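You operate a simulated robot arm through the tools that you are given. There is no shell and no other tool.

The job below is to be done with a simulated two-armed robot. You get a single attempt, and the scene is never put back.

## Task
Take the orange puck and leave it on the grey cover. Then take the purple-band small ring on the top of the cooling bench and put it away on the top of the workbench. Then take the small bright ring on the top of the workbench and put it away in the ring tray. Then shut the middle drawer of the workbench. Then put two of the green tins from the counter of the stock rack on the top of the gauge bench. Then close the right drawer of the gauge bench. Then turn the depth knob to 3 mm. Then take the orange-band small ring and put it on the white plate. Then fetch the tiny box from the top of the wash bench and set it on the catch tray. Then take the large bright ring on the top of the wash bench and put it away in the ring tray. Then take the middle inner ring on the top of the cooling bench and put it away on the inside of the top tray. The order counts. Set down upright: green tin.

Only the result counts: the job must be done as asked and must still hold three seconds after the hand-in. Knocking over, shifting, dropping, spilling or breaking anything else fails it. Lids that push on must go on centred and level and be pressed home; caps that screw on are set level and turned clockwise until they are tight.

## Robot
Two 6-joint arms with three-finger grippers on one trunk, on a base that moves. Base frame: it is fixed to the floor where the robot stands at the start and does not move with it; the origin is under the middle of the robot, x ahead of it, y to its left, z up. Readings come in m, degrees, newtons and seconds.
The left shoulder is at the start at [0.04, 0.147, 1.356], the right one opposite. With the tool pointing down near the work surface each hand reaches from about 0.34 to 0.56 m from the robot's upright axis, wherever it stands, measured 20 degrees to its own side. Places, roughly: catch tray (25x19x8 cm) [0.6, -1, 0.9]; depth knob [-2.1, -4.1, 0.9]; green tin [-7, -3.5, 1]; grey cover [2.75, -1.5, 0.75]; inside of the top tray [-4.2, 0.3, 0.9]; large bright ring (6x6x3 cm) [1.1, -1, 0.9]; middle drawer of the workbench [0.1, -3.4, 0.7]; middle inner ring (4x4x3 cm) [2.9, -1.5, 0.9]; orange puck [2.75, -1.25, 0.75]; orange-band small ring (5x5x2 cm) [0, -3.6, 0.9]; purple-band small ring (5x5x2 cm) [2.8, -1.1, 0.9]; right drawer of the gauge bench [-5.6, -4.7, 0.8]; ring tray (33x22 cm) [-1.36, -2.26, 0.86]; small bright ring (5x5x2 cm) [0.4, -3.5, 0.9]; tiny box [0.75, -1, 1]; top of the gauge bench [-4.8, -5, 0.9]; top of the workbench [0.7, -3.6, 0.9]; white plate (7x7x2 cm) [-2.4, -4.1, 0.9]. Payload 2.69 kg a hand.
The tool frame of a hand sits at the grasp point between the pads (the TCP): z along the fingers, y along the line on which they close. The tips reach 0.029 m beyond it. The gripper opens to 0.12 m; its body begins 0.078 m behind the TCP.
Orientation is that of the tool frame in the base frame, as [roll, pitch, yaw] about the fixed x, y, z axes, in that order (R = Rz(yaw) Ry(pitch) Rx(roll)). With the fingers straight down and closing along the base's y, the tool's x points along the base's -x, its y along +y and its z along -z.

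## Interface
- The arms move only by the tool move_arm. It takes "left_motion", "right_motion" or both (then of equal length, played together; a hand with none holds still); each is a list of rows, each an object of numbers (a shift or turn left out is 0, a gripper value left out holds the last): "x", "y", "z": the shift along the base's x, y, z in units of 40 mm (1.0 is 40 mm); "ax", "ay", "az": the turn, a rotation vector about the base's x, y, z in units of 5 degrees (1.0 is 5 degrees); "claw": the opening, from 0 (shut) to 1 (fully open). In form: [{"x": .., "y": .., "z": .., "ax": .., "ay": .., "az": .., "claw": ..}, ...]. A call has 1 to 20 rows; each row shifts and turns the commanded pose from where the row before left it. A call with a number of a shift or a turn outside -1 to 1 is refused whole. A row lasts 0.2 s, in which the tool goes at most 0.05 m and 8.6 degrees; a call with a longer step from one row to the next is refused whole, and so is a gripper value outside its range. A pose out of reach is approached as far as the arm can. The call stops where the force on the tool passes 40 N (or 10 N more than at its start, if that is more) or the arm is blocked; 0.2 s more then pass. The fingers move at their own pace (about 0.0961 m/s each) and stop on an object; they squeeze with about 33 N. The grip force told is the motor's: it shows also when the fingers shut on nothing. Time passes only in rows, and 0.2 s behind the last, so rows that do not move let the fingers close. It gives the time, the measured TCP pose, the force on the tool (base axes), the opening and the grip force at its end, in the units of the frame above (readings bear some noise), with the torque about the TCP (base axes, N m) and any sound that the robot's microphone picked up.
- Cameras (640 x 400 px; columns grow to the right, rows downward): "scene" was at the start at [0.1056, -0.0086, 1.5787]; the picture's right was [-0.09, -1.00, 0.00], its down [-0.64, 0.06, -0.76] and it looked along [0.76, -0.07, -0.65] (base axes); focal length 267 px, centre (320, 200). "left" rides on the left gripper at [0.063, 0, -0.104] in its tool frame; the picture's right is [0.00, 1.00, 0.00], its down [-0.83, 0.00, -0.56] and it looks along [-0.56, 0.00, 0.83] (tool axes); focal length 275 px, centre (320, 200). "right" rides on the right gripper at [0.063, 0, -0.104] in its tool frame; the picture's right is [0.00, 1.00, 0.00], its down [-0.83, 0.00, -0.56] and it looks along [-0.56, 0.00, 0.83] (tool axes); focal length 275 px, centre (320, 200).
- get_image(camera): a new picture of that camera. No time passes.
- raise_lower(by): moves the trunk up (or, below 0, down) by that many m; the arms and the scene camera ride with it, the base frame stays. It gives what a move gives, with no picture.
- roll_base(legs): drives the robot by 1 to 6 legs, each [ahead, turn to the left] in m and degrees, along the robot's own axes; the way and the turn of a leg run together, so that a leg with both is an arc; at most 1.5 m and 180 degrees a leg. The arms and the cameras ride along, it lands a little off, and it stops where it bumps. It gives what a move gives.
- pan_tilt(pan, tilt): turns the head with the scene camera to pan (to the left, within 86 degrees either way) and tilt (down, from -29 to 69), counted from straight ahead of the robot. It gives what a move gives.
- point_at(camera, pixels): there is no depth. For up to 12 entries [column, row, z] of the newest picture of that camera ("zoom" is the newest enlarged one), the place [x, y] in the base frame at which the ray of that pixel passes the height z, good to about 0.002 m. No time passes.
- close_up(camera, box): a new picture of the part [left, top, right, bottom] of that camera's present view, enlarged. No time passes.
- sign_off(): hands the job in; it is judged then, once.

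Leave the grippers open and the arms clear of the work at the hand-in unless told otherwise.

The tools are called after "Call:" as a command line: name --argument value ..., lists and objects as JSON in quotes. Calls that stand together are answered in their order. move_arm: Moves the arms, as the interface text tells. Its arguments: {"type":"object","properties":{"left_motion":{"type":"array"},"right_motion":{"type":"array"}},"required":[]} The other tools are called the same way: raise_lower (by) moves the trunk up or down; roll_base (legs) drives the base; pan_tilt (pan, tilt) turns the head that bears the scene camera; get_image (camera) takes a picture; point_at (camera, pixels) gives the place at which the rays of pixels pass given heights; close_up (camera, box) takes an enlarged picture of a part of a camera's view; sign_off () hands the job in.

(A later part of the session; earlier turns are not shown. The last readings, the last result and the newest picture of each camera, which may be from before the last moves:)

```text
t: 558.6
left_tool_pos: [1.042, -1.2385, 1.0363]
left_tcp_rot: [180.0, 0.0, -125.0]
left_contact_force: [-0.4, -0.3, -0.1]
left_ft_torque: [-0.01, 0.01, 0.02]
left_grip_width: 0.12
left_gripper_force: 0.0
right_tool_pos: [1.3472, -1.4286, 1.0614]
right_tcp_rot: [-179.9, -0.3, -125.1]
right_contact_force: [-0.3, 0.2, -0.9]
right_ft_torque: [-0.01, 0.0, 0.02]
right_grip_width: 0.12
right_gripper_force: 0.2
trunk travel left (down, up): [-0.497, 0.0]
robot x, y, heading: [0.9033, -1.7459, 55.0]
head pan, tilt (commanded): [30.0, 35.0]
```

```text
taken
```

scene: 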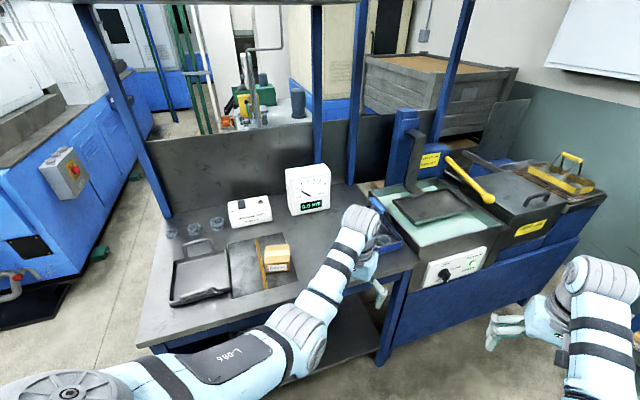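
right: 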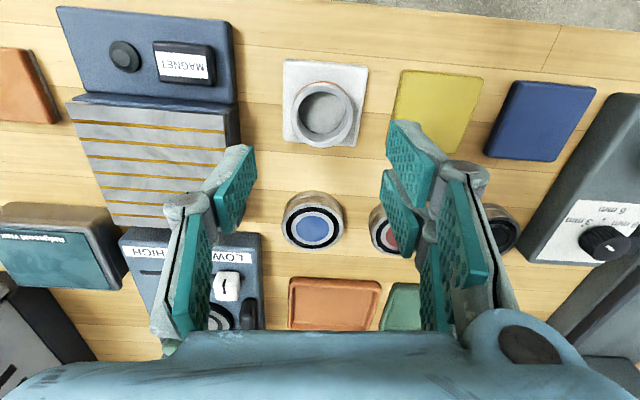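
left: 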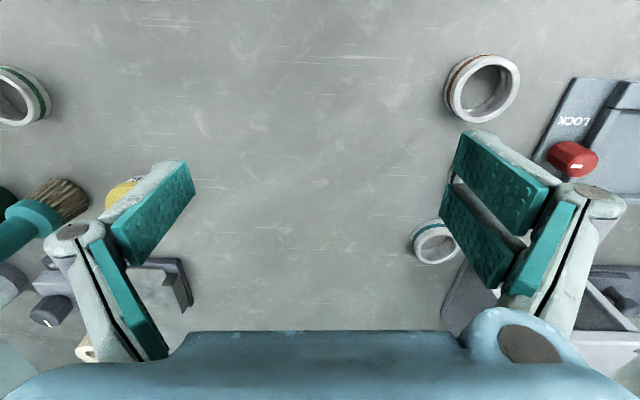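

I turn left 50° to face the bench squarely and look.

Call:
roll_base --legs '[[0, 50]]'

Call:
pan_tilt --pan 0 --tilt 40

Call:
get_image --camera "scene"

Call:
close_up --camera "scene" --box '[180, 120, 480, 300]'

```text
t: 561.2
left_tool_pos: [0.6118, -1.31, 1.0371]
left_tcp_rot: [-180.0, 0.0, -75.7]
left_contact_force: [0.0, -0.9, -0.7]
left_ft_torque: [0.03, 0.04, 0.0]
left_grip_width: 0.1202
left_gripper_force: 0.2
right_tool_pos: [0.9538, -1.2035, 1.061]
right_tcp_rot: [180.0, -0.4, -75.8]
right_contact_force: [0.5, -0.3, -0.4]
right_ft_torque: [-0.01, 0.0, -0.03]
right_grip_width: 0.12
right_gripper_force: 0.1
trunk travel left (down, up): [-0.497, 0.0]
robot x, y, heading: [0.9056, -1.7477, 104.0]
head pan, tilt (commanded): [30.0, 35.0]
```

```text
t: 562.1
left_tool_pos: [0.6104, -1.3105, 1.0362]
left_tcp_rot: [-179.9, 0.0, -75.6]
left_contact_force: [0.4, -0.5, -0.3]
left_ft_torque: [-0.01, 0.02, -0.01]
left_grip_width: 0.1202
left_gripper_force: 0.1
right_tool_pos: [0.9546, -1.2047, 1.0626]
right_tcp_rot: [-180.0, -0.2, -75.8]
right_contact_force: [-0.7, -0.2, -0.4]
right_ft_torque: [0.02, -0.01, -0.04]
right_grip_width: 0.1199
right_gripper_force: 0.1
trunk travel left (down, up): [-0.497, 0.0]
robot x, y, heading: [0.9054, -1.7443, 104.1]
head pan, tilt (commanded): [0.0, 40.0]
```

```text
taken
```

scene: 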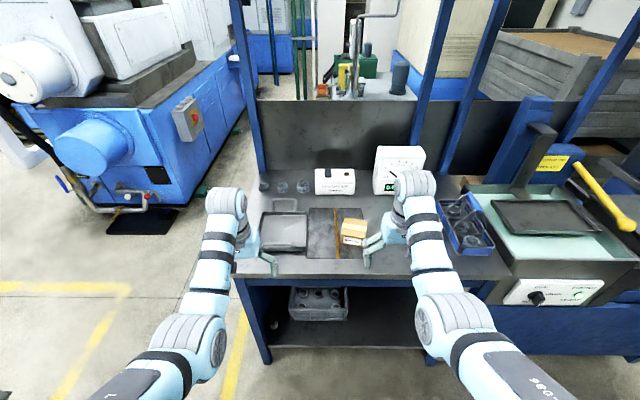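

```text
2.13 times, centred on (330, 210) of scene
```

zoom: 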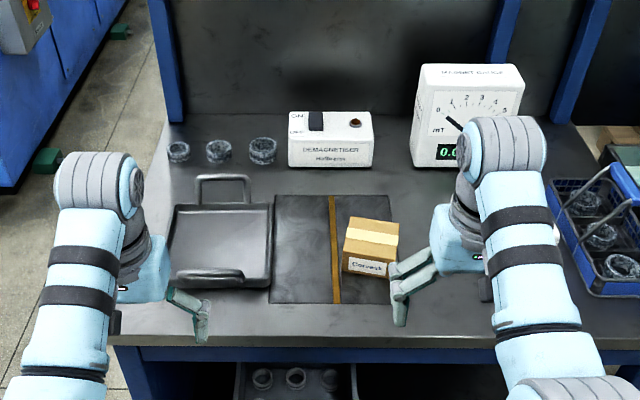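

I locate the cardboard box (353,230) and look past my right arm for other small boxes.

Call:
point_at --camera "scene" --pixels '[[352, 225, 0.93], [352, 225, 0.9], [272, 232, 0.88], [305, 190, 0.88], [300, 265, 0.87], [455, 210, 0.9]]'

Call:
get_image --camera "right"

Call:
get_image --camera "left"

```text
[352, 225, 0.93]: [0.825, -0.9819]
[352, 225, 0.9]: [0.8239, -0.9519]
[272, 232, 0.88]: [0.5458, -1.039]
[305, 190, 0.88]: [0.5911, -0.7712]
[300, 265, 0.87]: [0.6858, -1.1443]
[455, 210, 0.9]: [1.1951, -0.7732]
```

```text
taken
```

right: 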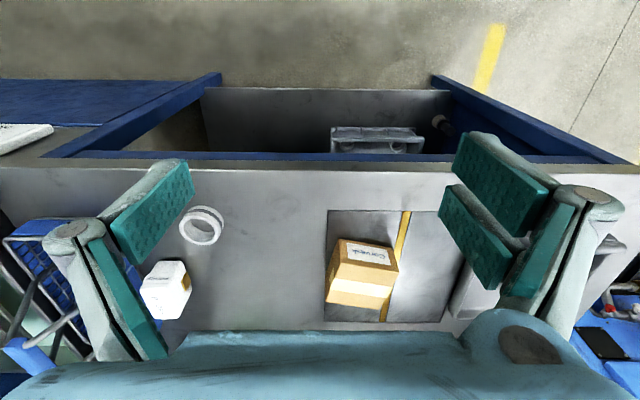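

```text
taken
```

left: 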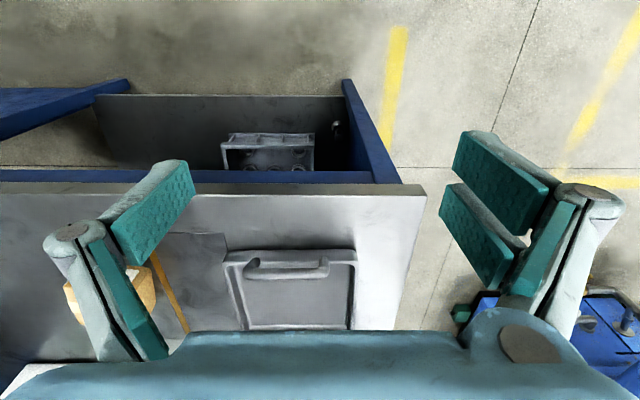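

There's a cardboard box at (363,275), the bright ring at (202,225), and a small white block at (167,290). I locate them.

Call:
point_at --camera "right" --pixels '[[363, 270, 0.92], [363, 270, 0.95], [202, 228, 0.89], [167, 285, 0.92], [350, 305, 0.94], [330, 240, 0.87]]'

Call:
close_up --camera "right" --box '[120, 190, 460, 340]'

```text
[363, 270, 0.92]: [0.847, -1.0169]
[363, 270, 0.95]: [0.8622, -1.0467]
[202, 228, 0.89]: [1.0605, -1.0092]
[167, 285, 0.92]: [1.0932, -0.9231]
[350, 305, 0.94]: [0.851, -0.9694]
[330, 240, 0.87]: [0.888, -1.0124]
```

```text
1.88 times, centred on (290, 265) of right
```

zoom: 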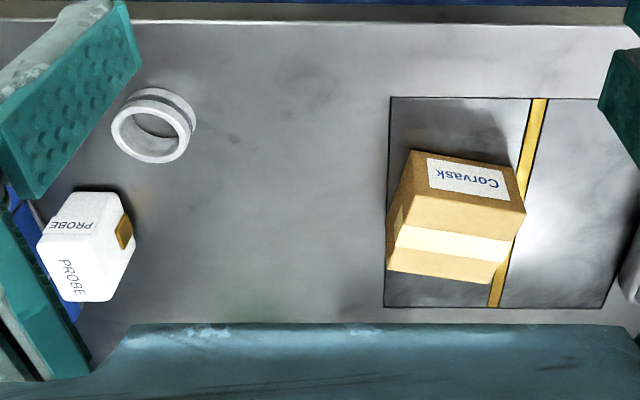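

The white block is a probe, so the cardboard box is the tiny box. I triangulate its top front edge corners.

Call:
close_up --camera "scene" --box '[300, 195, 390, 265]'

Call:
point_at --camera "right" --pixels '[[400, 271, 0.9], [400, 271, 0.93], [400, 271, 0.96], [331.5, 283, 0.9], [331.5, 283, 0.93], [331.5, 283, 0.96]]'

```text
5.71 times, centred on (345, 230) of scene
```

zoom: 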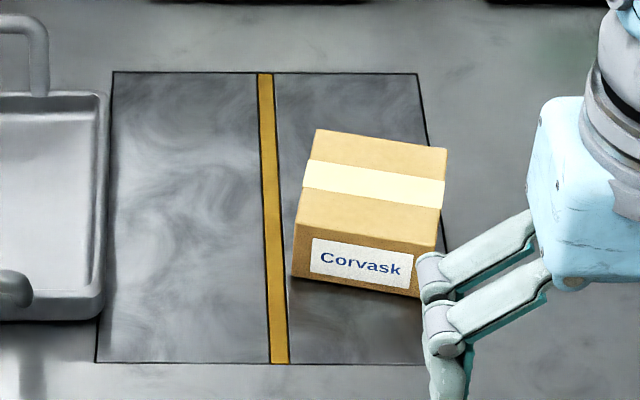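

```text
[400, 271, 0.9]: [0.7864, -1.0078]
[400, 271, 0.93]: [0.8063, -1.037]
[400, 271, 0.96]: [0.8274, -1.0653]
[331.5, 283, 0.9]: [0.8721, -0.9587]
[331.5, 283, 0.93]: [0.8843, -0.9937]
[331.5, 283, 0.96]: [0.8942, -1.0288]
```

Call:
point_at --camera "zoom" --pixels '[[296, 225, 0.9], [296, 225, 0.93], [435, 246, 0.9], [435, 246, 0.93], [316, 129, 0.93], [447, 148, 0.93], [316, 129, 0.91], [447, 148, 0.91], [291, 276, 0.87], [105, 315, 0.87], [97, 362, 0.865], [425, 297, 0.87]]'

```text
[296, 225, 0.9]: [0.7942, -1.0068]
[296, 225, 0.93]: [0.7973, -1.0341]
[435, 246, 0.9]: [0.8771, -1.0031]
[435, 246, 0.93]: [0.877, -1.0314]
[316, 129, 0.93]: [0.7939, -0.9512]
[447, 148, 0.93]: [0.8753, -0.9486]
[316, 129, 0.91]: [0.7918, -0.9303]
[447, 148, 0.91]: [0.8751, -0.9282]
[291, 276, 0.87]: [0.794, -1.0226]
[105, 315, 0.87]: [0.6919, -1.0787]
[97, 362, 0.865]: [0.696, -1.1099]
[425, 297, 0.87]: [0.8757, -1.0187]
```

Box: ~82×85 mm, top z≈0.914, centre (0.835,−0.976). Before approaching I tilt the head up to check the overhead frame.

Call:
pan_tilt --pan 0 --tilt -10

Call:
get_image --camera "scene"

```text
t: 563.3
left_tool_pos: [0.611, -1.3105, 1.0369]
left_tcp_rot: [-179.9, 0.0, -75.7]
left_contact_force: [-0.1, 0.0, -0.1]
left_ft_torque: [-0.01, 0.01, -0.02]
left_grip_width: 0.1198
left_gripper_force: 0.0
right_tool_pos: [0.9537, -1.2042, 1.0608]
right_tcp_rot: [-180.0, -0.2, -75.7]
right_contact_force: [0.5, -0.4, 0.0]
right_ft_torque: [0.0, -0.02, 0.03]
right_grip_width: 0.1199
right_gripper_force: 0.1
trunk travel left (down, up): [-0.497, 0.0]
robot x, y, heading: [0.9045, -1.7477, 104.4]
head pan, tilt (commanded): [0.0, -10.0]
```

```text
taken
```

scene: 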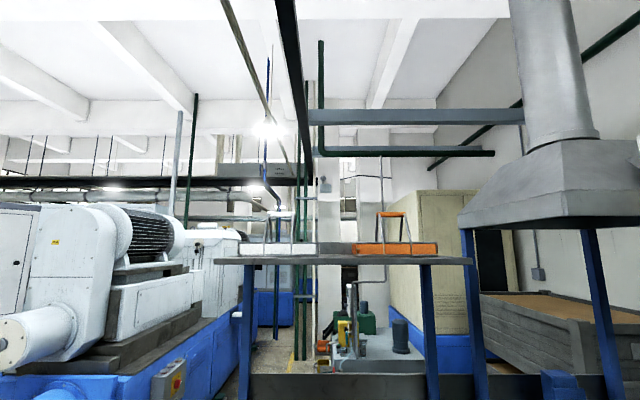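

The shelf overhead is at the back, so it's clear. I turn left 4.5°, go forward 0.245 m, and align the right tool with the box (−16°).

Call:
roll_base --legs '[[0, 4.5], [0.245, 0]]'

Call:
pan_tilt --pan 0 --tilt 50

Call:
move_arm --right_motion '[{"az": -0.8}, {"az": -0.8}, {"az": -0.8}, {"az": -0.8}]'

Call:
get_image --camera "right"

Call:
get_image --camera "scene"

```text
t: 565.6
left_tool_pos: [0.5028, -1.1075, 1.039]
left_tcp_rot: [179.9, 0.2, -71.4]
left_contact_force: [0.6, -1.0, 0.5]
left_ft_torque: [0.04, 0.01, 0.0]
left_grip_width: 0.1201
left_gripper_force: 0.1
right_tool_pos: [0.8364, -0.9769, 1.0644]
right_tcp_rot: [-180.0, -0.1, -71.4]
right_contact_force: [0.0, 0.1, -0.1]
right_ft_torque: [0.03, 0.04, -0.02]
right_grip_width: 0.1202
right_gripper_force: 0.0
trunk travel left (down, up): [-0.497, 0.0]
robot x, y, heading: [0.8288, -1.5163, 108.9]
head pan, tilt (commanded): [0.0, -10.0]
```

```text
t: 566.9
left_tool_pos: [0.5013, -1.1051, 1.0364]
left_tcp_rot: [-179.8, -0.1, -71.4]
left_contact_force: [-0.3, -0.1, 0.7]
left_ft_torque: [-0.02, 0.03, 0.0]
left_grip_width: 0.1198
left_gripper_force: 0.1
right_tool_pos: [0.8356, -0.9736, 1.0623]
right_tcp_rot: [180.0, -0.3, -71.4]
right_contact_force: [0.5, -0.5, 0.2]
right_ft_torque: [0.01, 0.05, 0.0]
right_grip_width: 0.1202
right_gripper_force: 0.1
trunk travel left (down, up): [-0.497, 0.0]
robot x, y, heading: [0.8246, -1.5105, 108.6]
head pan, tilt (commanded): [0.0, 50.0]
```

```text
t: 567.9
left_tool_pos: [0.5017, -1.1042, 1.0363]
left_tcp_rot: [-179.9, -0.1, -71.3]
left_contact_force: [-0.8, 0.7, 0.1]
left_ft_torque: [0.0, 0.0, 0.0]
left_grip_width: 0.12
left_gripper_force: 0.0
right_tool_pos: [0.8349, -0.9732, 1.061]
right_tcp_rot: [180.0, -0.3, -87.5]
right_contact_force: [0.2, 0.1, -0.4]
right_ft_torque: [0.0, 0.01, -0.01]
right_grip_width: 0.1199
right_gripper_force: 0.0
trunk travel left (down, up): [-0.497, 0.0]
robot x, y, heading: [0.8298, -1.5131, 108.6]
head pan, tilt (commanded): [0.0, 50.0]
```

```text
taken
```

right: 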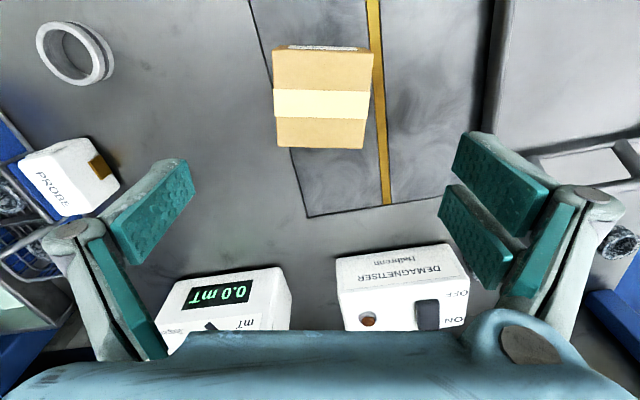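

```text
taken
```

scene: 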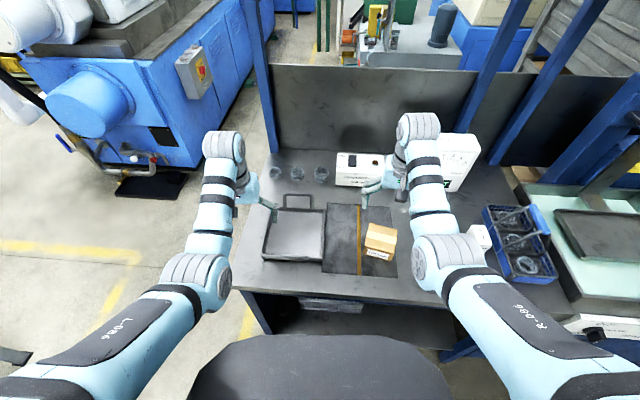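

The right gripper is aligned with the box. I raise the left hand clear of the tray's handles and lower the right arm partway.

Call:
point_at --camera "right" --pixels '[[322, 98, 0.914], [273, 98, 0.914], [373, 98, 0.914], [322, 50, 0.914], [322, 149, 0.914]]'

Call:
move_arm --left_motion '[{"x": -0.16, "y": 0.474, "z": 0.875}, {"x": -0.16, "y": 0.474, "z": 0.875}, {"x": -0.16, "y": 0.474, "z": 0.875}]' --right_motion '[{"z": -0.8}, {"z": -0.8}, {"z": -0.6}]'

Call:
get_image --camera "right"

```text
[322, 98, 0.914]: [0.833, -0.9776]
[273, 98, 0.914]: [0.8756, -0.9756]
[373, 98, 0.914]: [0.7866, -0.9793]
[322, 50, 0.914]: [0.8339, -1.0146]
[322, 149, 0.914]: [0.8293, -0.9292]
```

```text
t: 568.7
left_tool_pos: [0.4811, -1.0437, 1.1388]
left_tcp_rot: [179.9, 0.0, -71.4]
left_contact_force: [0.3, -1.0, 0.3]
left_ft_torque: [0.0, 0.03, -0.02]
left_grip_width: 0.1202
left_gripper_force: 0.0
left hand out of reach, approached as far as the arm can: row 1
right_tool_pos: [0.8347, -0.971, 0.9741]
right_tcp_rot: [-180.0, -0.3, -87.5]
right_contact_force: [-0.3, 0.4, 0.7]
right_ft_torque: [0.02, 0.01, 0.0]
right_grip_width: 0.1199
right_gripper_force: 0.1
trunk travel left (down, up): [-0.497, 0.0]
robot x, y, heading: [0.829, -1.517, 108.6]
head pan, tilt (commanded): [0.0, 50.0]
```

```text
taken
```

right: 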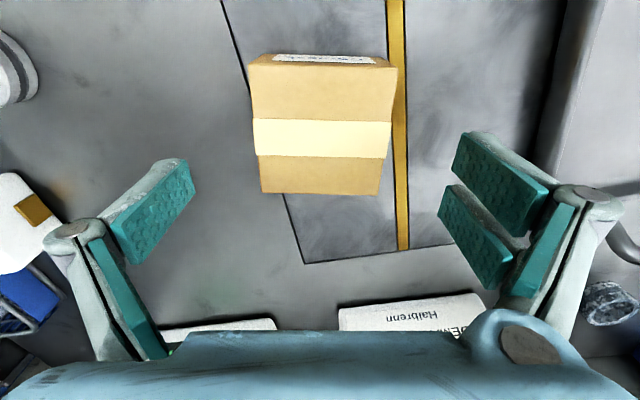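

Centred. I lower the trunk 0.067 and close on the box.

Call:
raise_lower --by -0.067

Call:
move_arm --right_motion '[{"claw": 0.6}, {"claw": 0.55}, {"claw": 0.55}, {"claw": 0.55}]'

Call:
get_image --camera "right"

```text
t: 569.8
left_tool_pos: [0.4802, -1.0437, 1.0725]
left_tcp_rot: [-179.9, 0.1, -71.2]
left_contact_force: [0.1, -0.6, -1.1]
left_ft_torque: [-0.01, 0.02, 0.02]
left_grip_width: 0.1201
left_gripper_force: 0.1
right_tool_pos: [0.8344, -0.9712, 0.9071]
right_tcp_rot: [179.9, -0.3, -87.4]
right_contact_force: [0.1, -0.2, 0.6]
right_ft_torque: [0.01, 0.03, 0.04]
right_grip_width: 0.1199
right_gripper_force: 0.1
trunk travel left (down, up): [-0.43, 0.067]
robot x, y, heading: [0.8293, -1.5169, 108.4]
head pan, tilt (commanded): [0.0, 50.0]
```

```text
t: 570.8
left_tool_pos: [0.4798, -1.0441, 1.0732]
left_tcp_rot: [-179.9, 0.0, -71.2]
left_contact_force: [0.4, -0.1, 0.2]
left_ft_torque: [0.0, -0.01, 0.0]
left_grip_width: 0.1201
left_gripper_force: 0.2
right_tool_pos: [0.8353, -0.9717, 0.9084]
right_tcp_rot: [-179.9, -0.2, -87.5]
right_contact_force: [-1.2, 1.0, 2.9]
right_ft_torque: [-0.09, 0.09, -0.09]
right_grip_width: 0.0849
right_gripper_force: 33.3
trunk travel left (down, up): [-0.43, 0.067]
robot x, y, heading: [0.8271, -1.5131, 108.4]
head pan, tilt (commanded): [0.0, 50.0]
```

```text
taken
```

right: 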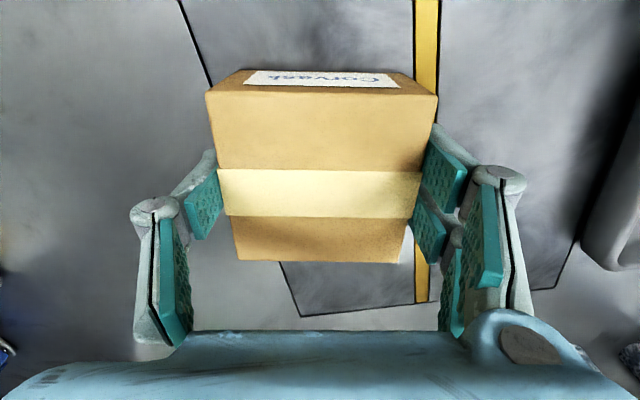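

Box gripped (85 mm). I raise it and look at the tray with the left camera.

Call:
raise_lower --by 0.067

Call:
move_arm --right_motion '[{"z": 0.8}, {"z": 0.8}, {"z": 0.6}]'

Call:
get_image --camera "left"

Call:
get_image --camera "scene"

```text
t: 571.8
left_tool_pos: [0.4811, -1.0432, 1.1389]
left_tcp_rot: [180.0, 0.1, -71.4]
left_contact_force: [0.5, 0.8, -0.7]
left_ft_torque: [0.01, 0.03, 0.01]
left_grip_width: 0.1198
left_gripper_force: 0.1
right_tool_pos: [0.8345, -0.9717, 0.973]
right_tcp_rot: [-180.0, -0.5, -87.4]
right_contact_force: [-0.7, -0.1, -2.0]
right_ft_torque: [-0.02, 0.02, 0.03]
right_grip_width: 0.0847
right_gripper_force: 33.3
trunk travel left (down, up): [-0.497, 0.0]
robot x, y, heading: [0.8293, -1.5174, 108.6]
head pan, tilt (commanded): [0.0, 50.0]
```

```text
t: 572.6
left_tool_pos: [0.4801, -1.0438, 1.1386]
left_tcp_rot: [-179.8, 0.0, -71.3]
left_contact_force: [0.2, 0.3, 0.3]
left_ft_torque: [-0.01, -0.02, 0.0]
left_grip_width: 0.1199
left_gripper_force: 0.0
right_tool_pos: [0.8352, -0.972, 1.0604]
right_tcp_rot: [-180.0, -0.5, -87.4]
right_contact_force: [0.7, -0.7, -1.5]
right_ft_torque: [0.01, -0.04, 0.02]
right_grip_width: 0.0846
right_gripper_force: 32.8
trunk travel left (down, up): [-0.497, 0.0]
robot x, y, heading: [0.8252, -1.5186, 108.7]
head pan, tilt (commanded): [0.0, 50.0]
```

```text
taken
```

left: 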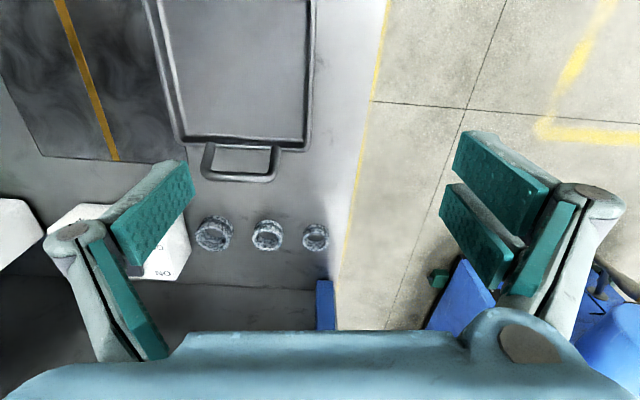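

```text
taken
```

scene: 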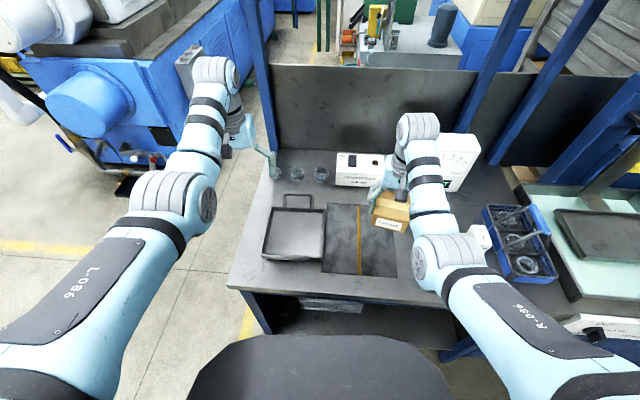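

I triangulate the tray's far corners: left cam (308,148)/(184,140), scene (273,208)/(325,208), and near corners.

Call:
point_at --camera "left" --pixels '[[308, 148, 0.87], [308, 148, 0.9], [184, 138, 0.87], [184, 138, 0.9], [275, 178, 0.87], [245, 165, 0.88]]'

Call:
point_at --camera "scene" --pixels '[[273, 208, 0.87], [273, 208, 0.9], [325, 209, 0.87], [325, 209, 0.9], [322, 260, 0.87], [322, 260, 0.9], [263, 258, 0.87], [263, 258, 0.9], [298, 195, 0.88]]'

Call:
close_up --camera "scene" --box '[240, 170, 350, 280]'

```text
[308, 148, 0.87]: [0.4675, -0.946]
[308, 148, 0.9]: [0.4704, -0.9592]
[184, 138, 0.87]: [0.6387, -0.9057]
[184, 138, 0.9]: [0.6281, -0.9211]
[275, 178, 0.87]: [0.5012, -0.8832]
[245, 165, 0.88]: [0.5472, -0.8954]
```

```text
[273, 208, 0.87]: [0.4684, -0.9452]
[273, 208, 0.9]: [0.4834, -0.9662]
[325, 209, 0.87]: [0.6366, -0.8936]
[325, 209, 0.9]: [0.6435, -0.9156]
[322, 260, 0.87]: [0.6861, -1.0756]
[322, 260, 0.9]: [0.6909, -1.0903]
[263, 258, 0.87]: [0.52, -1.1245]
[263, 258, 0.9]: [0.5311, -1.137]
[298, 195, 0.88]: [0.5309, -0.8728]
```

```text
3.64 times, centred on (295, 225) of scene
```

zoom: 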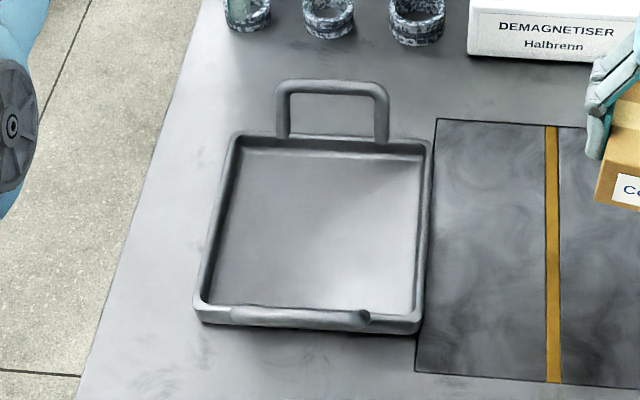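

Tray corners give centre (0.579,−1.014), 17×19 cm, aligned with the room. I move the base ~0.29 m west so the right hand comes over the tray.

Call:
roll_base --legs '[[-0.15, 0], [0, 90], [0.287, 0], [0, -93.7], [0.19, 0]]'

Call:
move_arm --right_motion '[{}, {}]'

Call:
get_image --camera "scene"

Call:
get_image --camera "right"

```text
t: 584.5
left_tool_pos: [0.229, -1.0874, 1.1407]
left_tcp_rot: [-179.9, 0.3, -74.2]
left_contact_force: [-0.5, 0.2, -0.4]
left_ft_torque: [0.07, -0.01, 0.0]
left_grip_width: 0.1202
left_gripper_force: 0.0
right_tool_pos: [0.5871, -1.0337, 1.0616]
right_tcp_rot: [179.9, -0.1, -90.3]
right_contact_force: [-0.5, -0.1, -1.4]
right_ft_torque: [0.07, -0.04, 0.01]
right_grip_width: 0.0846
right_gripper_force: 32.7
trunk travel left (down, up): [-0.497, 0.0]
robot x, y, heading: [0.5522, -1.5725, 105.9]
head pan, tilt (commanded): [0.0, 50.0]
```

```text
t: 585.1
left_tool_pos: [0.2267, -1.0859, 1.1388]
left_tcp_rot: [-180.0, 0.0, -74.2]
left_contact_force: [0.4, -0.5, 0.8]
left_ft_torque: [0.01, -0.01, 0.01]
left_grip_width: 0.12
left_gripper_force: 0.0
right_tool_pos: [0.5848, -1.0303, 1.0608]
right_tcp_rot: [-180.0, -0.3, -90.3]
right_contact_force: [0.3, -1.1, -1.6]
right_ft_torque: [0.04, 0.03, 0.01]
right_grip_width: 0.0848
right_gripper_force: 32.7
trunk travel left (down, up): [-0.497, 0.0]
robot x, y, heading: [0.5514, -1.5741, 105.8]
head pan, tilt (commanded): [0.0, 50.0]
```

```text
taken
```

scene: 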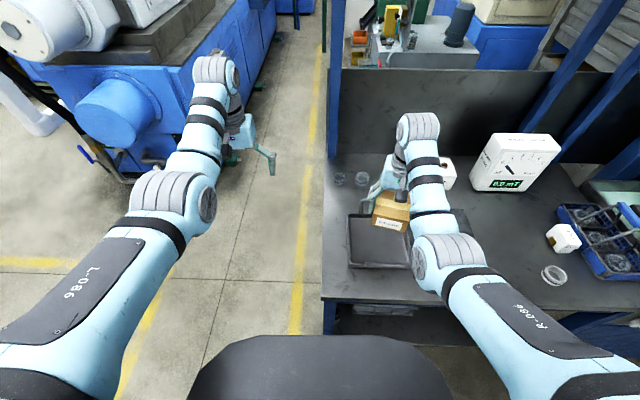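

```text
taken
```

right: 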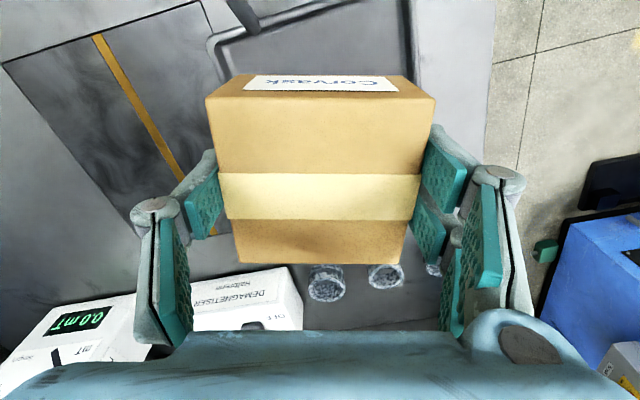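

I rotate the tool +15° to match the tray, and shift 16 mm forward.

Call:
move_arm --right_motion '[{"az": 1, "x": -0.05, "y": 0.13}, {"az": 1, "x": -0.05, "y": 0.14}, {"az": 1, "x": -0.05, "y": 0.14}, {"z": -0.7}]'

Call:
get_image --camera "right"

Call:
get_image --camera "scene"

```text
t: 586.1
left_tool_pos: [0.2276, -1.0833, 1.1398]
left_tcp_rot: [-180.0, 0.0, -74.1]
left_contact_force: [-0.3, -0.2, -0.3]
left_ft_torque: [-0.01, -0.01, -0.01]
left_grip_width: 0.1202
left_gripper_force: 0.1
right_tool_pos: [0.5799, -1.0122, 1.0318]
right_tcp_rot: [-180.0, -0.4, -75.2]
right_contact_force: [-0.2, -0.7, -2.2]
right_ft_torque: [0.03, -0.02, -0.02]
right_grip_width: 0.0846
right_gripper_force: 33.2
trunk travel left (down, up): [-0.497, 0.0]
robot x, y, heading: [0.5493, -1.5712, 105.6]
head pan, tilt (commanded): [0.0, 50.0]
```

```text
taken
```

right: 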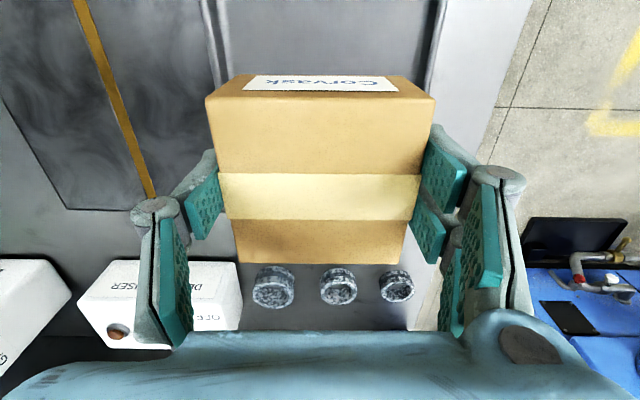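

```text
taken
```

scene: 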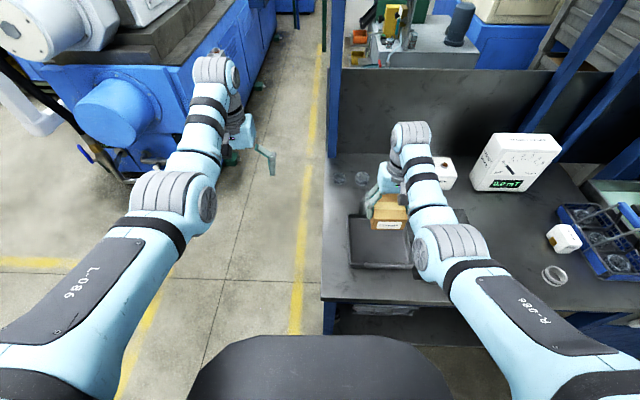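

Box centred between the tray's side rims (215 and 435). I lower the arm to ~0.975 and check drift.

Call:
move_arm --right_motion '[{"z": -0.7}, {"z": -0.7}]'

Call:
get_image --camera "right"

Call:
close_up --camera "scene" --box '[320, 160, 460, 290]'

```text
t: 586.7
left_tool_pos: [0.2276, -1.084, 1.1392]
left_tcp_rot: [180.0, -0.1, -74.3]
left_contact_force: [0.5, 0.5, -0.4]
left_ft_torque: [0.0, -0.04, 0.0]
left_grip_width: 0.1199
left_gripper_force: 0.1
right_tool_pos: [0.5778, -1.0122, 0.9728]
right_tcp_rot: [180.0, -0.4, -75.2]
right_contact_force: [0.4, 0.9, -1.6]
right_ft_torque: [0.01, 0.0, -0.02]
right_grip_width: 0.085
right_gripper_force: 33.4
trunk travel left (down, up): [-0.497, 0.0]
robot x, y, heading: [0.5522, -1.5723, 106.0]
head pan, tilt (commanded): [0.0, 50.0]
```

```text
taken
```

right: 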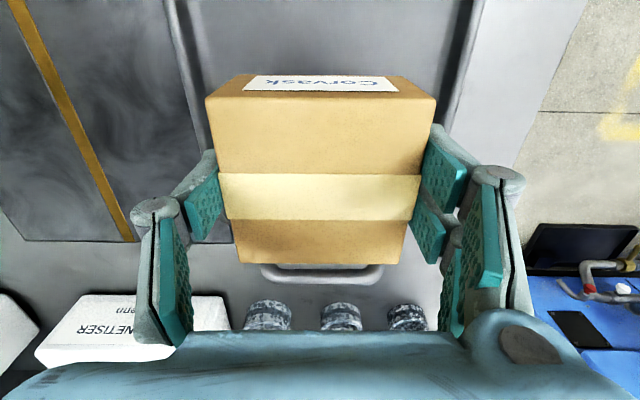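

```text
3.08 times, centred on (390, 225) of scene
```

zoom: 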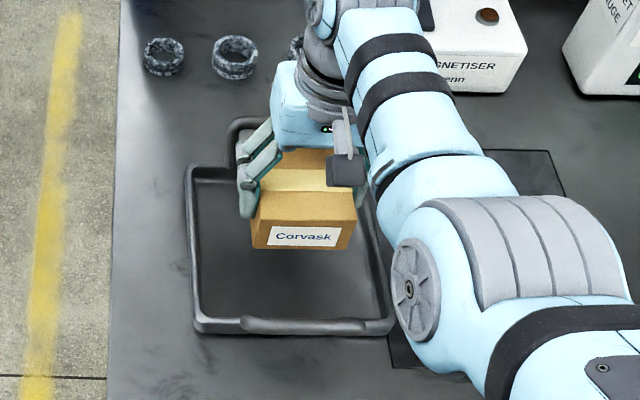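

Good. I lower the trunk 0.05 and then in small steps.

Call:
raise_lower --by -0.05

Call:
raise_lower --by -0.006

Call:
raise_lower --by -0.004

Call:
get_image --camera "right"

```text
t: 587.6
left_tool_pos: [0.2268, -1.0821, 1.0901]
left_tcp_rot: [-179.9, 0.0, -74.1]
left_contact_force: [0.4, 0.2, 0.0]
left_ft_torque: [0.0, -0.04, -0.03]
left_grip_width: 0.12
left_gripper_force: 0.0
right_tool_pos: [0.5781, -1.0137, 0.9261]
right_tcp_rot: [180.0, -0.5, -75.3]
right_contact_force: [0.6, 0.4, -2.1]
right_ft_torque: [0.02, 0.03, 0.01]
right_grip_width: 0.0847
right_gripper_force: 32.7
trunk travel left (down, up): [-0.447, 0.05]
robot x, y, heading: [0.5512, -1.5691, 105.8]
head pan, tilt (commanded): [0.0, 50.0]
```

```text
t: 588.2
left_tool_pos: [0.2278, -1.0831, 1.0822]
left_tcp_rot: [-179.9, 0.0, -74.1]
left_contact_force: [-0.2, -0.1, 0.6]
left_ft_torque: [-0.02, 0.0, -0.02]
left_grip_width: 0.1201
left_gripper_force: 0.1
right_tool_pos: [0.5787, -1.0128, 0.9183]
right_tcp_rot: [-180.0, -0.4, -75.3]
right_contact_force: [-0.3, 0.4, -2.2]
right_ft_torque: [-0.02, 0.03, -0.01]
right_grip_width: 0.0845
right_gripper_force: 32.7
trunk travel left (down, up): [-0.441, 0.056]
robot x, y, heading: [0.5508, -1.572, 105.8]
head pan, tilt (commanded): [0.0, 50.0]
```

```text
t: 588.7
left_tool_pos: [0.2265, -1.083, 1.0809]
left_tcp_rot: [180.0, 0.0, -74.2]
left_contact_force: [-0.3, -0.8, -0.7]
left_ft_torque: [-0.04, 0.01, -0.02]
left_grip_width: 0.1202
left_gripper_force: 0.1
right_tool_pos: [0.5779, -1.0125, 0.915]
right_tcp_rot: [-180.0, -0.4, -75.2]
right_contact_force: [0.0, 0.3, -2.1]
right_ft_torque: [0.0, -0.05, -0.04]
right_grip_width: 0.0847
right_gripper_force: 33.0
trunk travel left (down, up): [-0.437, 0.06]
robot x, y, heading: [0.5521, -1.571, 105.8]
head pan, tilt (commanded): [0.0, 50.0]
```

```text
taken
```

right: 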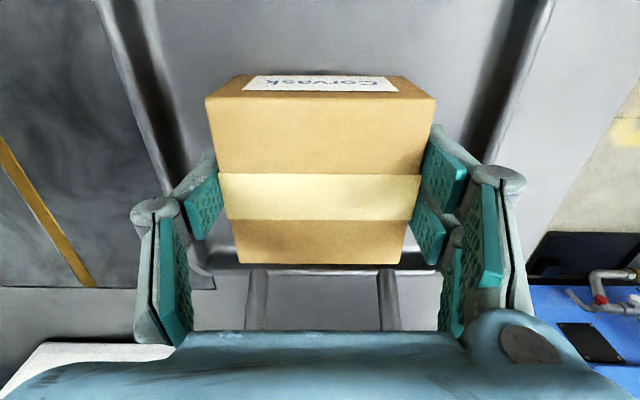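

Still free. A few more millimetres.

Call:
raise_lower --by -0.003

Call:
raise_lower --by -0.003

Call:
raise_lower --by -0.003

```text
t: 589.2
left_tool_pos: [0.2271, -1.0845, 1.0779]
left_tcp_rot: [-179.8, 0.0, -74.1]
left_contact_force: [0.5, 0.3, -0.3]
left_ft_torque: [-0.05, -0.01, 0.03]
left_grip_width: 0.12
left_gripper_force: 0.0
right_tool_pos: [0.5778, -1.0129, 0.9132]
right_tcp_rot: [180.0, -0.1, -75.4]
right_contact_force: [0.3, 0.9, 12.4]
right_ft_torque: [-0.51, -0.06, 0.02]
right_grip_width: 0.0846
right_gripper_force: 32.8
trunk travel left (down, up): [-0.434, 0.063]
robot x, y, heading: [0.5508, -1.5752, 105.8]
head pan, tilt (commanded): [0.0, 50.0]
```

```text
t: 589.7
left_tool_pos: [0.2256, -1.0851, 1.0752]
left_tcp_rot: [-179.9, 0.1, -74.3]
left_contact_force: [0.1, -0.5, -0.2]
left_ft_torque: [-0.01, -0.03, -0.04]
left_grip_width: 0.12
left_gripper_force: 0.1
right_tool_pos: [0.5794, -1.0132, 0.9108]
right_tcp_rot: [-179.9, 0.0, -75.3]
right_contact_force: [1.7, 4.7, 24.0]
right_ft_torque: [0.11, -0.08, -0.24]
right_grip_width: 0.0851
right_gripper_force: 33.0
trunk travel left (down, up): [-0.431, 0.066]
robot x, y, heading: [0.5535, -1.5735, 105.8]
head pan, tilt (commanded): [0.0, 50.0]
```

```text
t: 590.2
left_tool_pos: [0.2273, -1.0859, 1.0714]
left_tcp_rot: [-179.9, 0.2, -74.2]
left_contact_force: [-0.3, 0.4, -0.5]
left_ft_torque: [0.02, 0.02, -0.02]
left_grip_width: 0.1199
left_gripper_force: 0.0
right_tool_pos: [0.5788, -1.0154, 0.9076]
right_tcp_rot: [180.0, -0.2, -75.3]
right_contact_force: [0.9, 2.6, 21.4]
right_ft_torque: [0.45, 0.06, 0.02]
right_grip_width: 0.0845
right_gripper_force: 33.0
trunk travel left (down, up): [-0.428, 0.069]
robot x, y, heading: [0.5493, -1.5682, 105.8]
head pan, tilt (commanded): [0.0, 50.0]
```

In contact with the tray floor. I unload, open slightly and rise.

Call:
raise_lower --by 0.004

Call:
move_arm --right_motion '[{"claw": 0.76}, {"claw": 0.77}]'

Call:
raise_lower --by 0.065

Call:
get_image --camera "right"

```text
t: 590.8
left_tool_pos: [0.2273, -1.0832, 1.0741]
left_tcp_rot: [-180.0, 0.0, -74.2]
left_contact_force: [0.1, -0.7, -0.5]
left_ft_torque: [-0.02, -0.01, -0.01]
left_grip_width: 0.1202
left_gripper_force: 0.0
right_tool_pos: [0.5781, -1.0129, 0.9079]
right_tcp_rot: [-179.9, -0.6, -75.4]
right_contact_force: [0.7, -0.1, -2.5]
right_ft_torque: [0.04, 0.01, 0.0]
right_grip_width: 0.085
right_gripper_force: 33.2
trunk travel left (down, up): [-0.432, 0.065]
robot x, y, heading: [0.5512, -1.569, 105.9]
head pan, tilt (commanded): [0.0, 50.0]
```

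```text
t: 591.4
left_tool_pos: [0.2278, -1.0838, 1.0751]
left_tcp_rot: [-180.0, 0.0, -74.2]
left_contact_force: [0.1, -0.7, 0.7]
left_ft_torque: [-0.02, 0.0, 0.01]
left_grip_width: 0.1201
left_gripper_force: 0.0
right_tool_pos: [0.579, -1.0121, 0.91]
right_tcp_rot: [-180.0, -0.4, -75.3]
right_contact_force: [0.5, 0.5, 0.8]
right_ft_torque: [0.0, 0.0, 0.02]
right_grip_width: 0.0923
right_gripper_force: 0.1
trunk travel left (down, up): [-0.432, 0.065]
robot x, y, heading: [0.5508, -1.5682, 105.8]
head pan, tilt (commanded): [0.0, 50.0]
```

```text
t: 592.4
left_tool_pos: [0.2262, -1.0817, 1.1394]
left_tcp_rot: [-179.9, 0.1, -74.2]
left_contact_force: [1.3, 0.2, 0.1]
left_ft_torque: [-0.02, -0.01, -0.01]
left_grip_width: 0.1201
left_gripper_force: 0.2
right_tool_pos: [0.5784, -1.0114, 0.9752]
right_tcp_rot: [-180.0, -0.4, -75.2]
right_contact_force: [-0.6, 0.0, -0.1]
right_ft_torque: [0.01, -0.04, 0.0]
right_grip_width: 0.0925
right_gripper_force: 0.1
trunk travel left (down, up): [-0.497, 0.0]
robot x, y, heading: [0.5514, -1.5722, 106.0]
head pan, tilt (commanded): [0.0, 50.0]
```

```text
taken
```

right: 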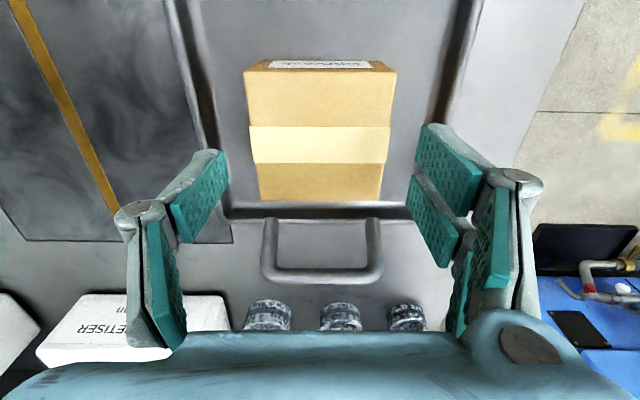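

The tiny box sits in the catch tray. Next the large bright ring: I raise the right hand and move the base ~0.46 m east.

Call:
move_arm --right_motion '[{"z": 0.8}, {"z": 0.8}, {"z": 0.5, "claw": 1}]'

Call:
roll_base --legs '[[-0.2, 0], [0, -91], [0.458, 0], [0, 90]]'

Call:
get_image --camera "scene"

Call:
get_image --camera "right"

```text
t: 593.2
left_tool_pos: [0.2278, -1.0831, 1.1391]
left_tcp_rot: [-179.9, 0.0, -74.3]
left_contact_force: [-0.1, -0.2, 0.0]
left_ft_torque: [0.02, 0.0, -0.02]
left_grip_width: 0.1201
left_gripper_force: 0.0
right_tool_pos: [0.5779, -1.0123, 1.0574]
right_tcp_rot: [-180.0, -0.4, -75.2]
right_contact_force: [-0.5, 0.0, -0.3]
right_ft_torque: [0.0, 0.04, 0.0]
right_grip_width: 0.12
right_gripper_force: 0.1
trunk travel left (down, up): [-0.497, 0.0]
robot x, y, heading: [0.551, -1.5724, 105.7]
head pan, tilt (commanded): [0.0, 50.0]
```

```text
t: 605.0
left_tool_pos: [0.7196, -1.1745, 1.1391]
left_tcp_rot: [-179.9, 0.0, -73.3]
left_contact_force: [-0.4, -0.5, -0.8]
left_ft_torque: [0.02, -0.02, 0.0]
left_grip_width: 0.1198
left_gripper_force: 0.0
right_tool_pos: [1.0693, -1.0991, 1.0591]
right_tcp_rot: [180.0, -0.3, -74.4]
right_contact_force: [0.0, 0.7, -0.5]
right_ft_torque: [-0.02, -0.04, -0.02]
right_grip_width: 0.1197
right_gripper_force: 0.0
trunk travel left (down, up): [-0.497, 0.0]
robot x, y, heading: [1.0472, -1.6577, 106.4]
head pan, tilt (commanded): [0.0, 50.0]
```

```text
taken
```

scene: 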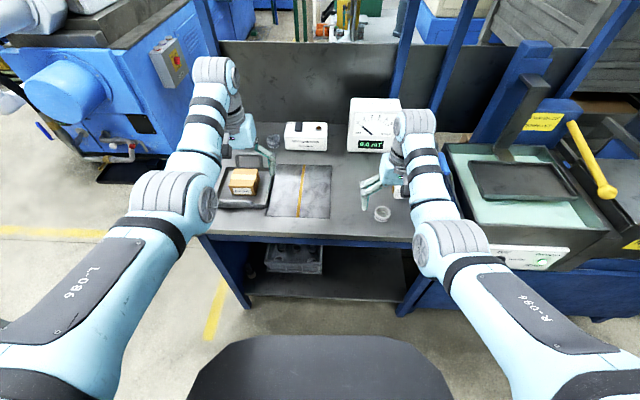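

```text
taken
```

right: 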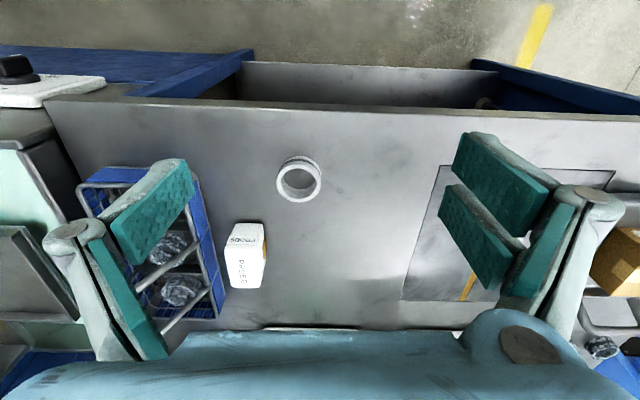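

I locate the ring (299,181), the probe and the basket edge.

Call:
point_at --camera "right" --pixels '[[299, 184, 0.9], [276, 182, 0.9], [322, 182, 0.9], [299, 180, 0.87], [240, 222, 0.92], [265, 222, 0.92], [265, 285, 0.92], [225, 280, 0.9], [200, 185, 0.9]]'

Call:
close_up --camera "right" --box '[180, 130, 360, 310]'

```text
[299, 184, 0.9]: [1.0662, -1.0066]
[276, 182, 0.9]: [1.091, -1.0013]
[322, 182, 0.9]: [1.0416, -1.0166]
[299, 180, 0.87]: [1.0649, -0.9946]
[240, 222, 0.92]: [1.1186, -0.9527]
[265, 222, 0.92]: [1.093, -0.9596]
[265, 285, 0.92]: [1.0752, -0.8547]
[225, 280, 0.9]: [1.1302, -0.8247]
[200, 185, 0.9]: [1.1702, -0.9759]
```

```text
2.22 times, centred on (270, 220) of right
```

zoom: 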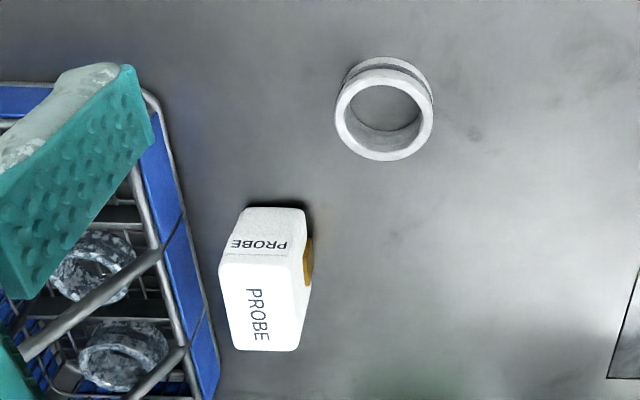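

Ring ~52 mm wide at (1.066,−1.008), 28 mm gap to the probe. I go forward 0.09 m, narrow the gripper to 76 mm and shift 2 cm right.

Call:
roll_base --legs '[[0.09, 0]]'

Call:
move_arm --right_motion '[{"claw": 0.63, "x": 0.5, "y": 0.14}, {"z": -0.6}, {"z": -0.6}, {}]'

Call:
get_image --camera "right"

Call:
point_at --camera "right" --pixels '[[320, 110, 0.9], [320, 130, 0.9]]'

```text
t: 606.6
left_tool_pos: [0.6962, -1.0951, 1.1329]
left_tcp_rot: [180.0, -1.8, -73.3]
left_contact_force: [-0.6, 2.2, -0.4]
left_ft_torque: [-0.1, -0.02, 0.04]
left_grip_width: 0.12
left_gripper_force: 0.1
right_tool_pos: [1.045, -1.0201, 1.057]
right_tcp_rot: [180.0, -0.7, -74.4]
right_contact_force: [-1.3, 1.0, -0.8]
right_ft_torque: [-0.07, -0.03, 0.04]
right_grip_width: 0.1197
right_gripper_force: 0.0
trunk travel left (down, up): [-0.497, 0.0]
robot x, y, heading: [1.0244, -1.5689, 106.5]
head pan, tilt (commanded): [0.0, 50.0]
stopped in leg 1: the robot was blocked; the commanded pose is now the measured one
```

```text
t: 607.6
left_tool_pos: [0.6991, -1.1056, 1.1376]
left_tcp_rot: [179.9, -1.3, -73.4]
left_contact_force: [0.8, 0.3, 0.7]
left_ft_torque: [0.05, 0.0, -0.01]
left_grip_width: 0.12
left_gripper_force: 0.0
right_tool_pos: [1.0681, -1.0223, 1.0141]
right_tcp_rot: [-180.0, -0.2, -74.5]
right_contact_force: [-0.2, 0.4, 0.0]
right_ft_torque: [0.01, 0.04, -0.02]
right_grip_width: 0.0755
right_gripper_force: 0.1
trunk travel left (down, up): [-0.497, 0.0]
robot x, y, heading: [1.0221, -1.5711, 106.4]
head pan, tilt (commanded): [0.0, 50.0]
```

```text
taken
```

right: 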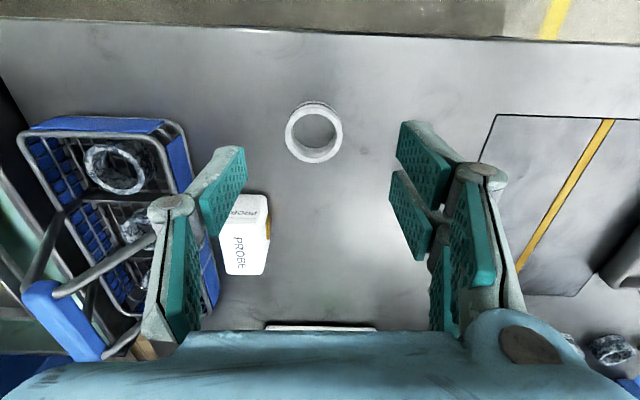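

```text
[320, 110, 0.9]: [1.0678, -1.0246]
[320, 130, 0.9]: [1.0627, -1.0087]
```

Blocked slightly (touching something low on the right side), but the ring is within arm reach: 14 mm ahead. I shift and lower the arm.

Call:
move_arm --right_motion '[{"x": -0.09, "y": 0.36}, {"z": -0.6}, {"z": -0.5}]'

Call:
get_image --camera "right"

Call:
point_at --camera "right" --pixels '[[320, 120, 0.9], [320, 140, 0.9], [320, 160, 0.9]]'

```text
t: 608.4
left_tool_pos: [0.6993, -1.1047, 1.1381]
left_tcp_rot: [179.9, -1.4, -73.4]
left_contact_force: [0.6, -1.1, 0.1]
left_ft_torque: [-0.03, 0.02, 0.0]
left_grip_width: 0.1197
left_gripper_force: 0.1
right_tool_pos: [1.0652, -1.0077, 0.9692]
right_tcp_rot: [179.9, -0.2, -74.4]
right_contact_force: [0.1, 0.3, -0.3]
right_ft_torque: [0.02, -0.01, 0.02]
right_grip_width: 0.0758
right_gripper_force: 0.0
trunk travel left (down, up): [-0.497, 0.0]
robot x, y, heading: [1.0228, -1.5683, 106.5]
head pan, tilt (commanded): [0.0, 50.0]
```

```text
taken
```

right: 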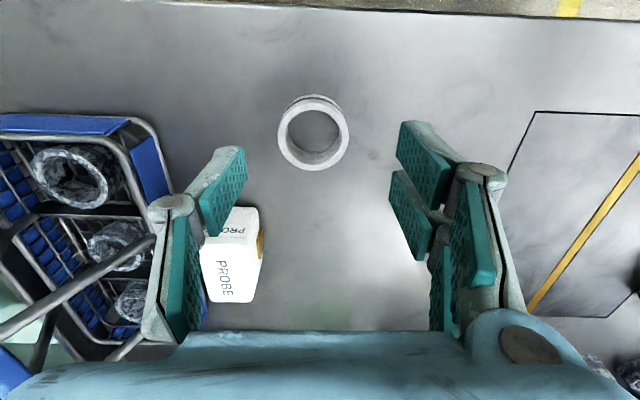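

```text
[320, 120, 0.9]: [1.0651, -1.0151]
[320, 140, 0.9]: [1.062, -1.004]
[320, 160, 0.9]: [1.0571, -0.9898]
```

Aligned (ring at (313,133)). I lower the trunk 0.062 and close.

Call:
raise_lower --by -0.06

Call:
get_image --camera "right"

```text
t: 609.4
left_tool_pos: [0.6979, -1.1049, 1.078]
left_tcp_rot: [179.9, -1.4, -73.4]
left_contact_force: [0.2, -0.6, 0.3]
left_ft_torque: [0.02, 0.0, -0.01]
left_grip_width: 0.1199
left_gripper_force: 0.0
right_tool_pos: [1.0635, -1.0071, 0.9115]
right_tcp_rot: [180.0, -0.3, -74.4]
right_contact_force: [-0.5, 0.5, -0.1]
right_ft_torque: [0.02, -0.03, 0.0]
right_grip_width: 0.0757
right_gripper_force: 0.1
trunk travel left (down, up): [-0.437, 0.06]
robot x, y, heading: [1.0275, -1.5698, 106.6]
head pan, tilt (commanded): [0.0, 50.0]
```

```text
taken
```

right: 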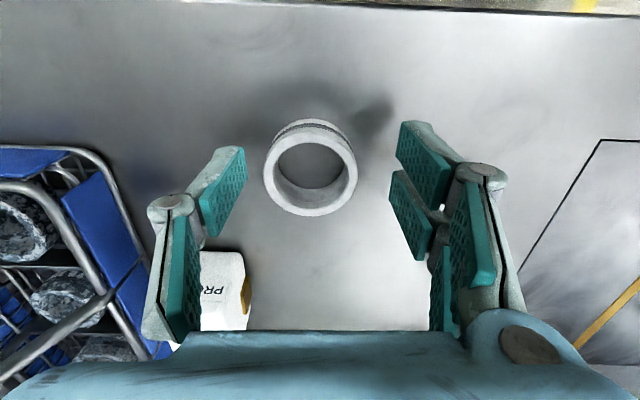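

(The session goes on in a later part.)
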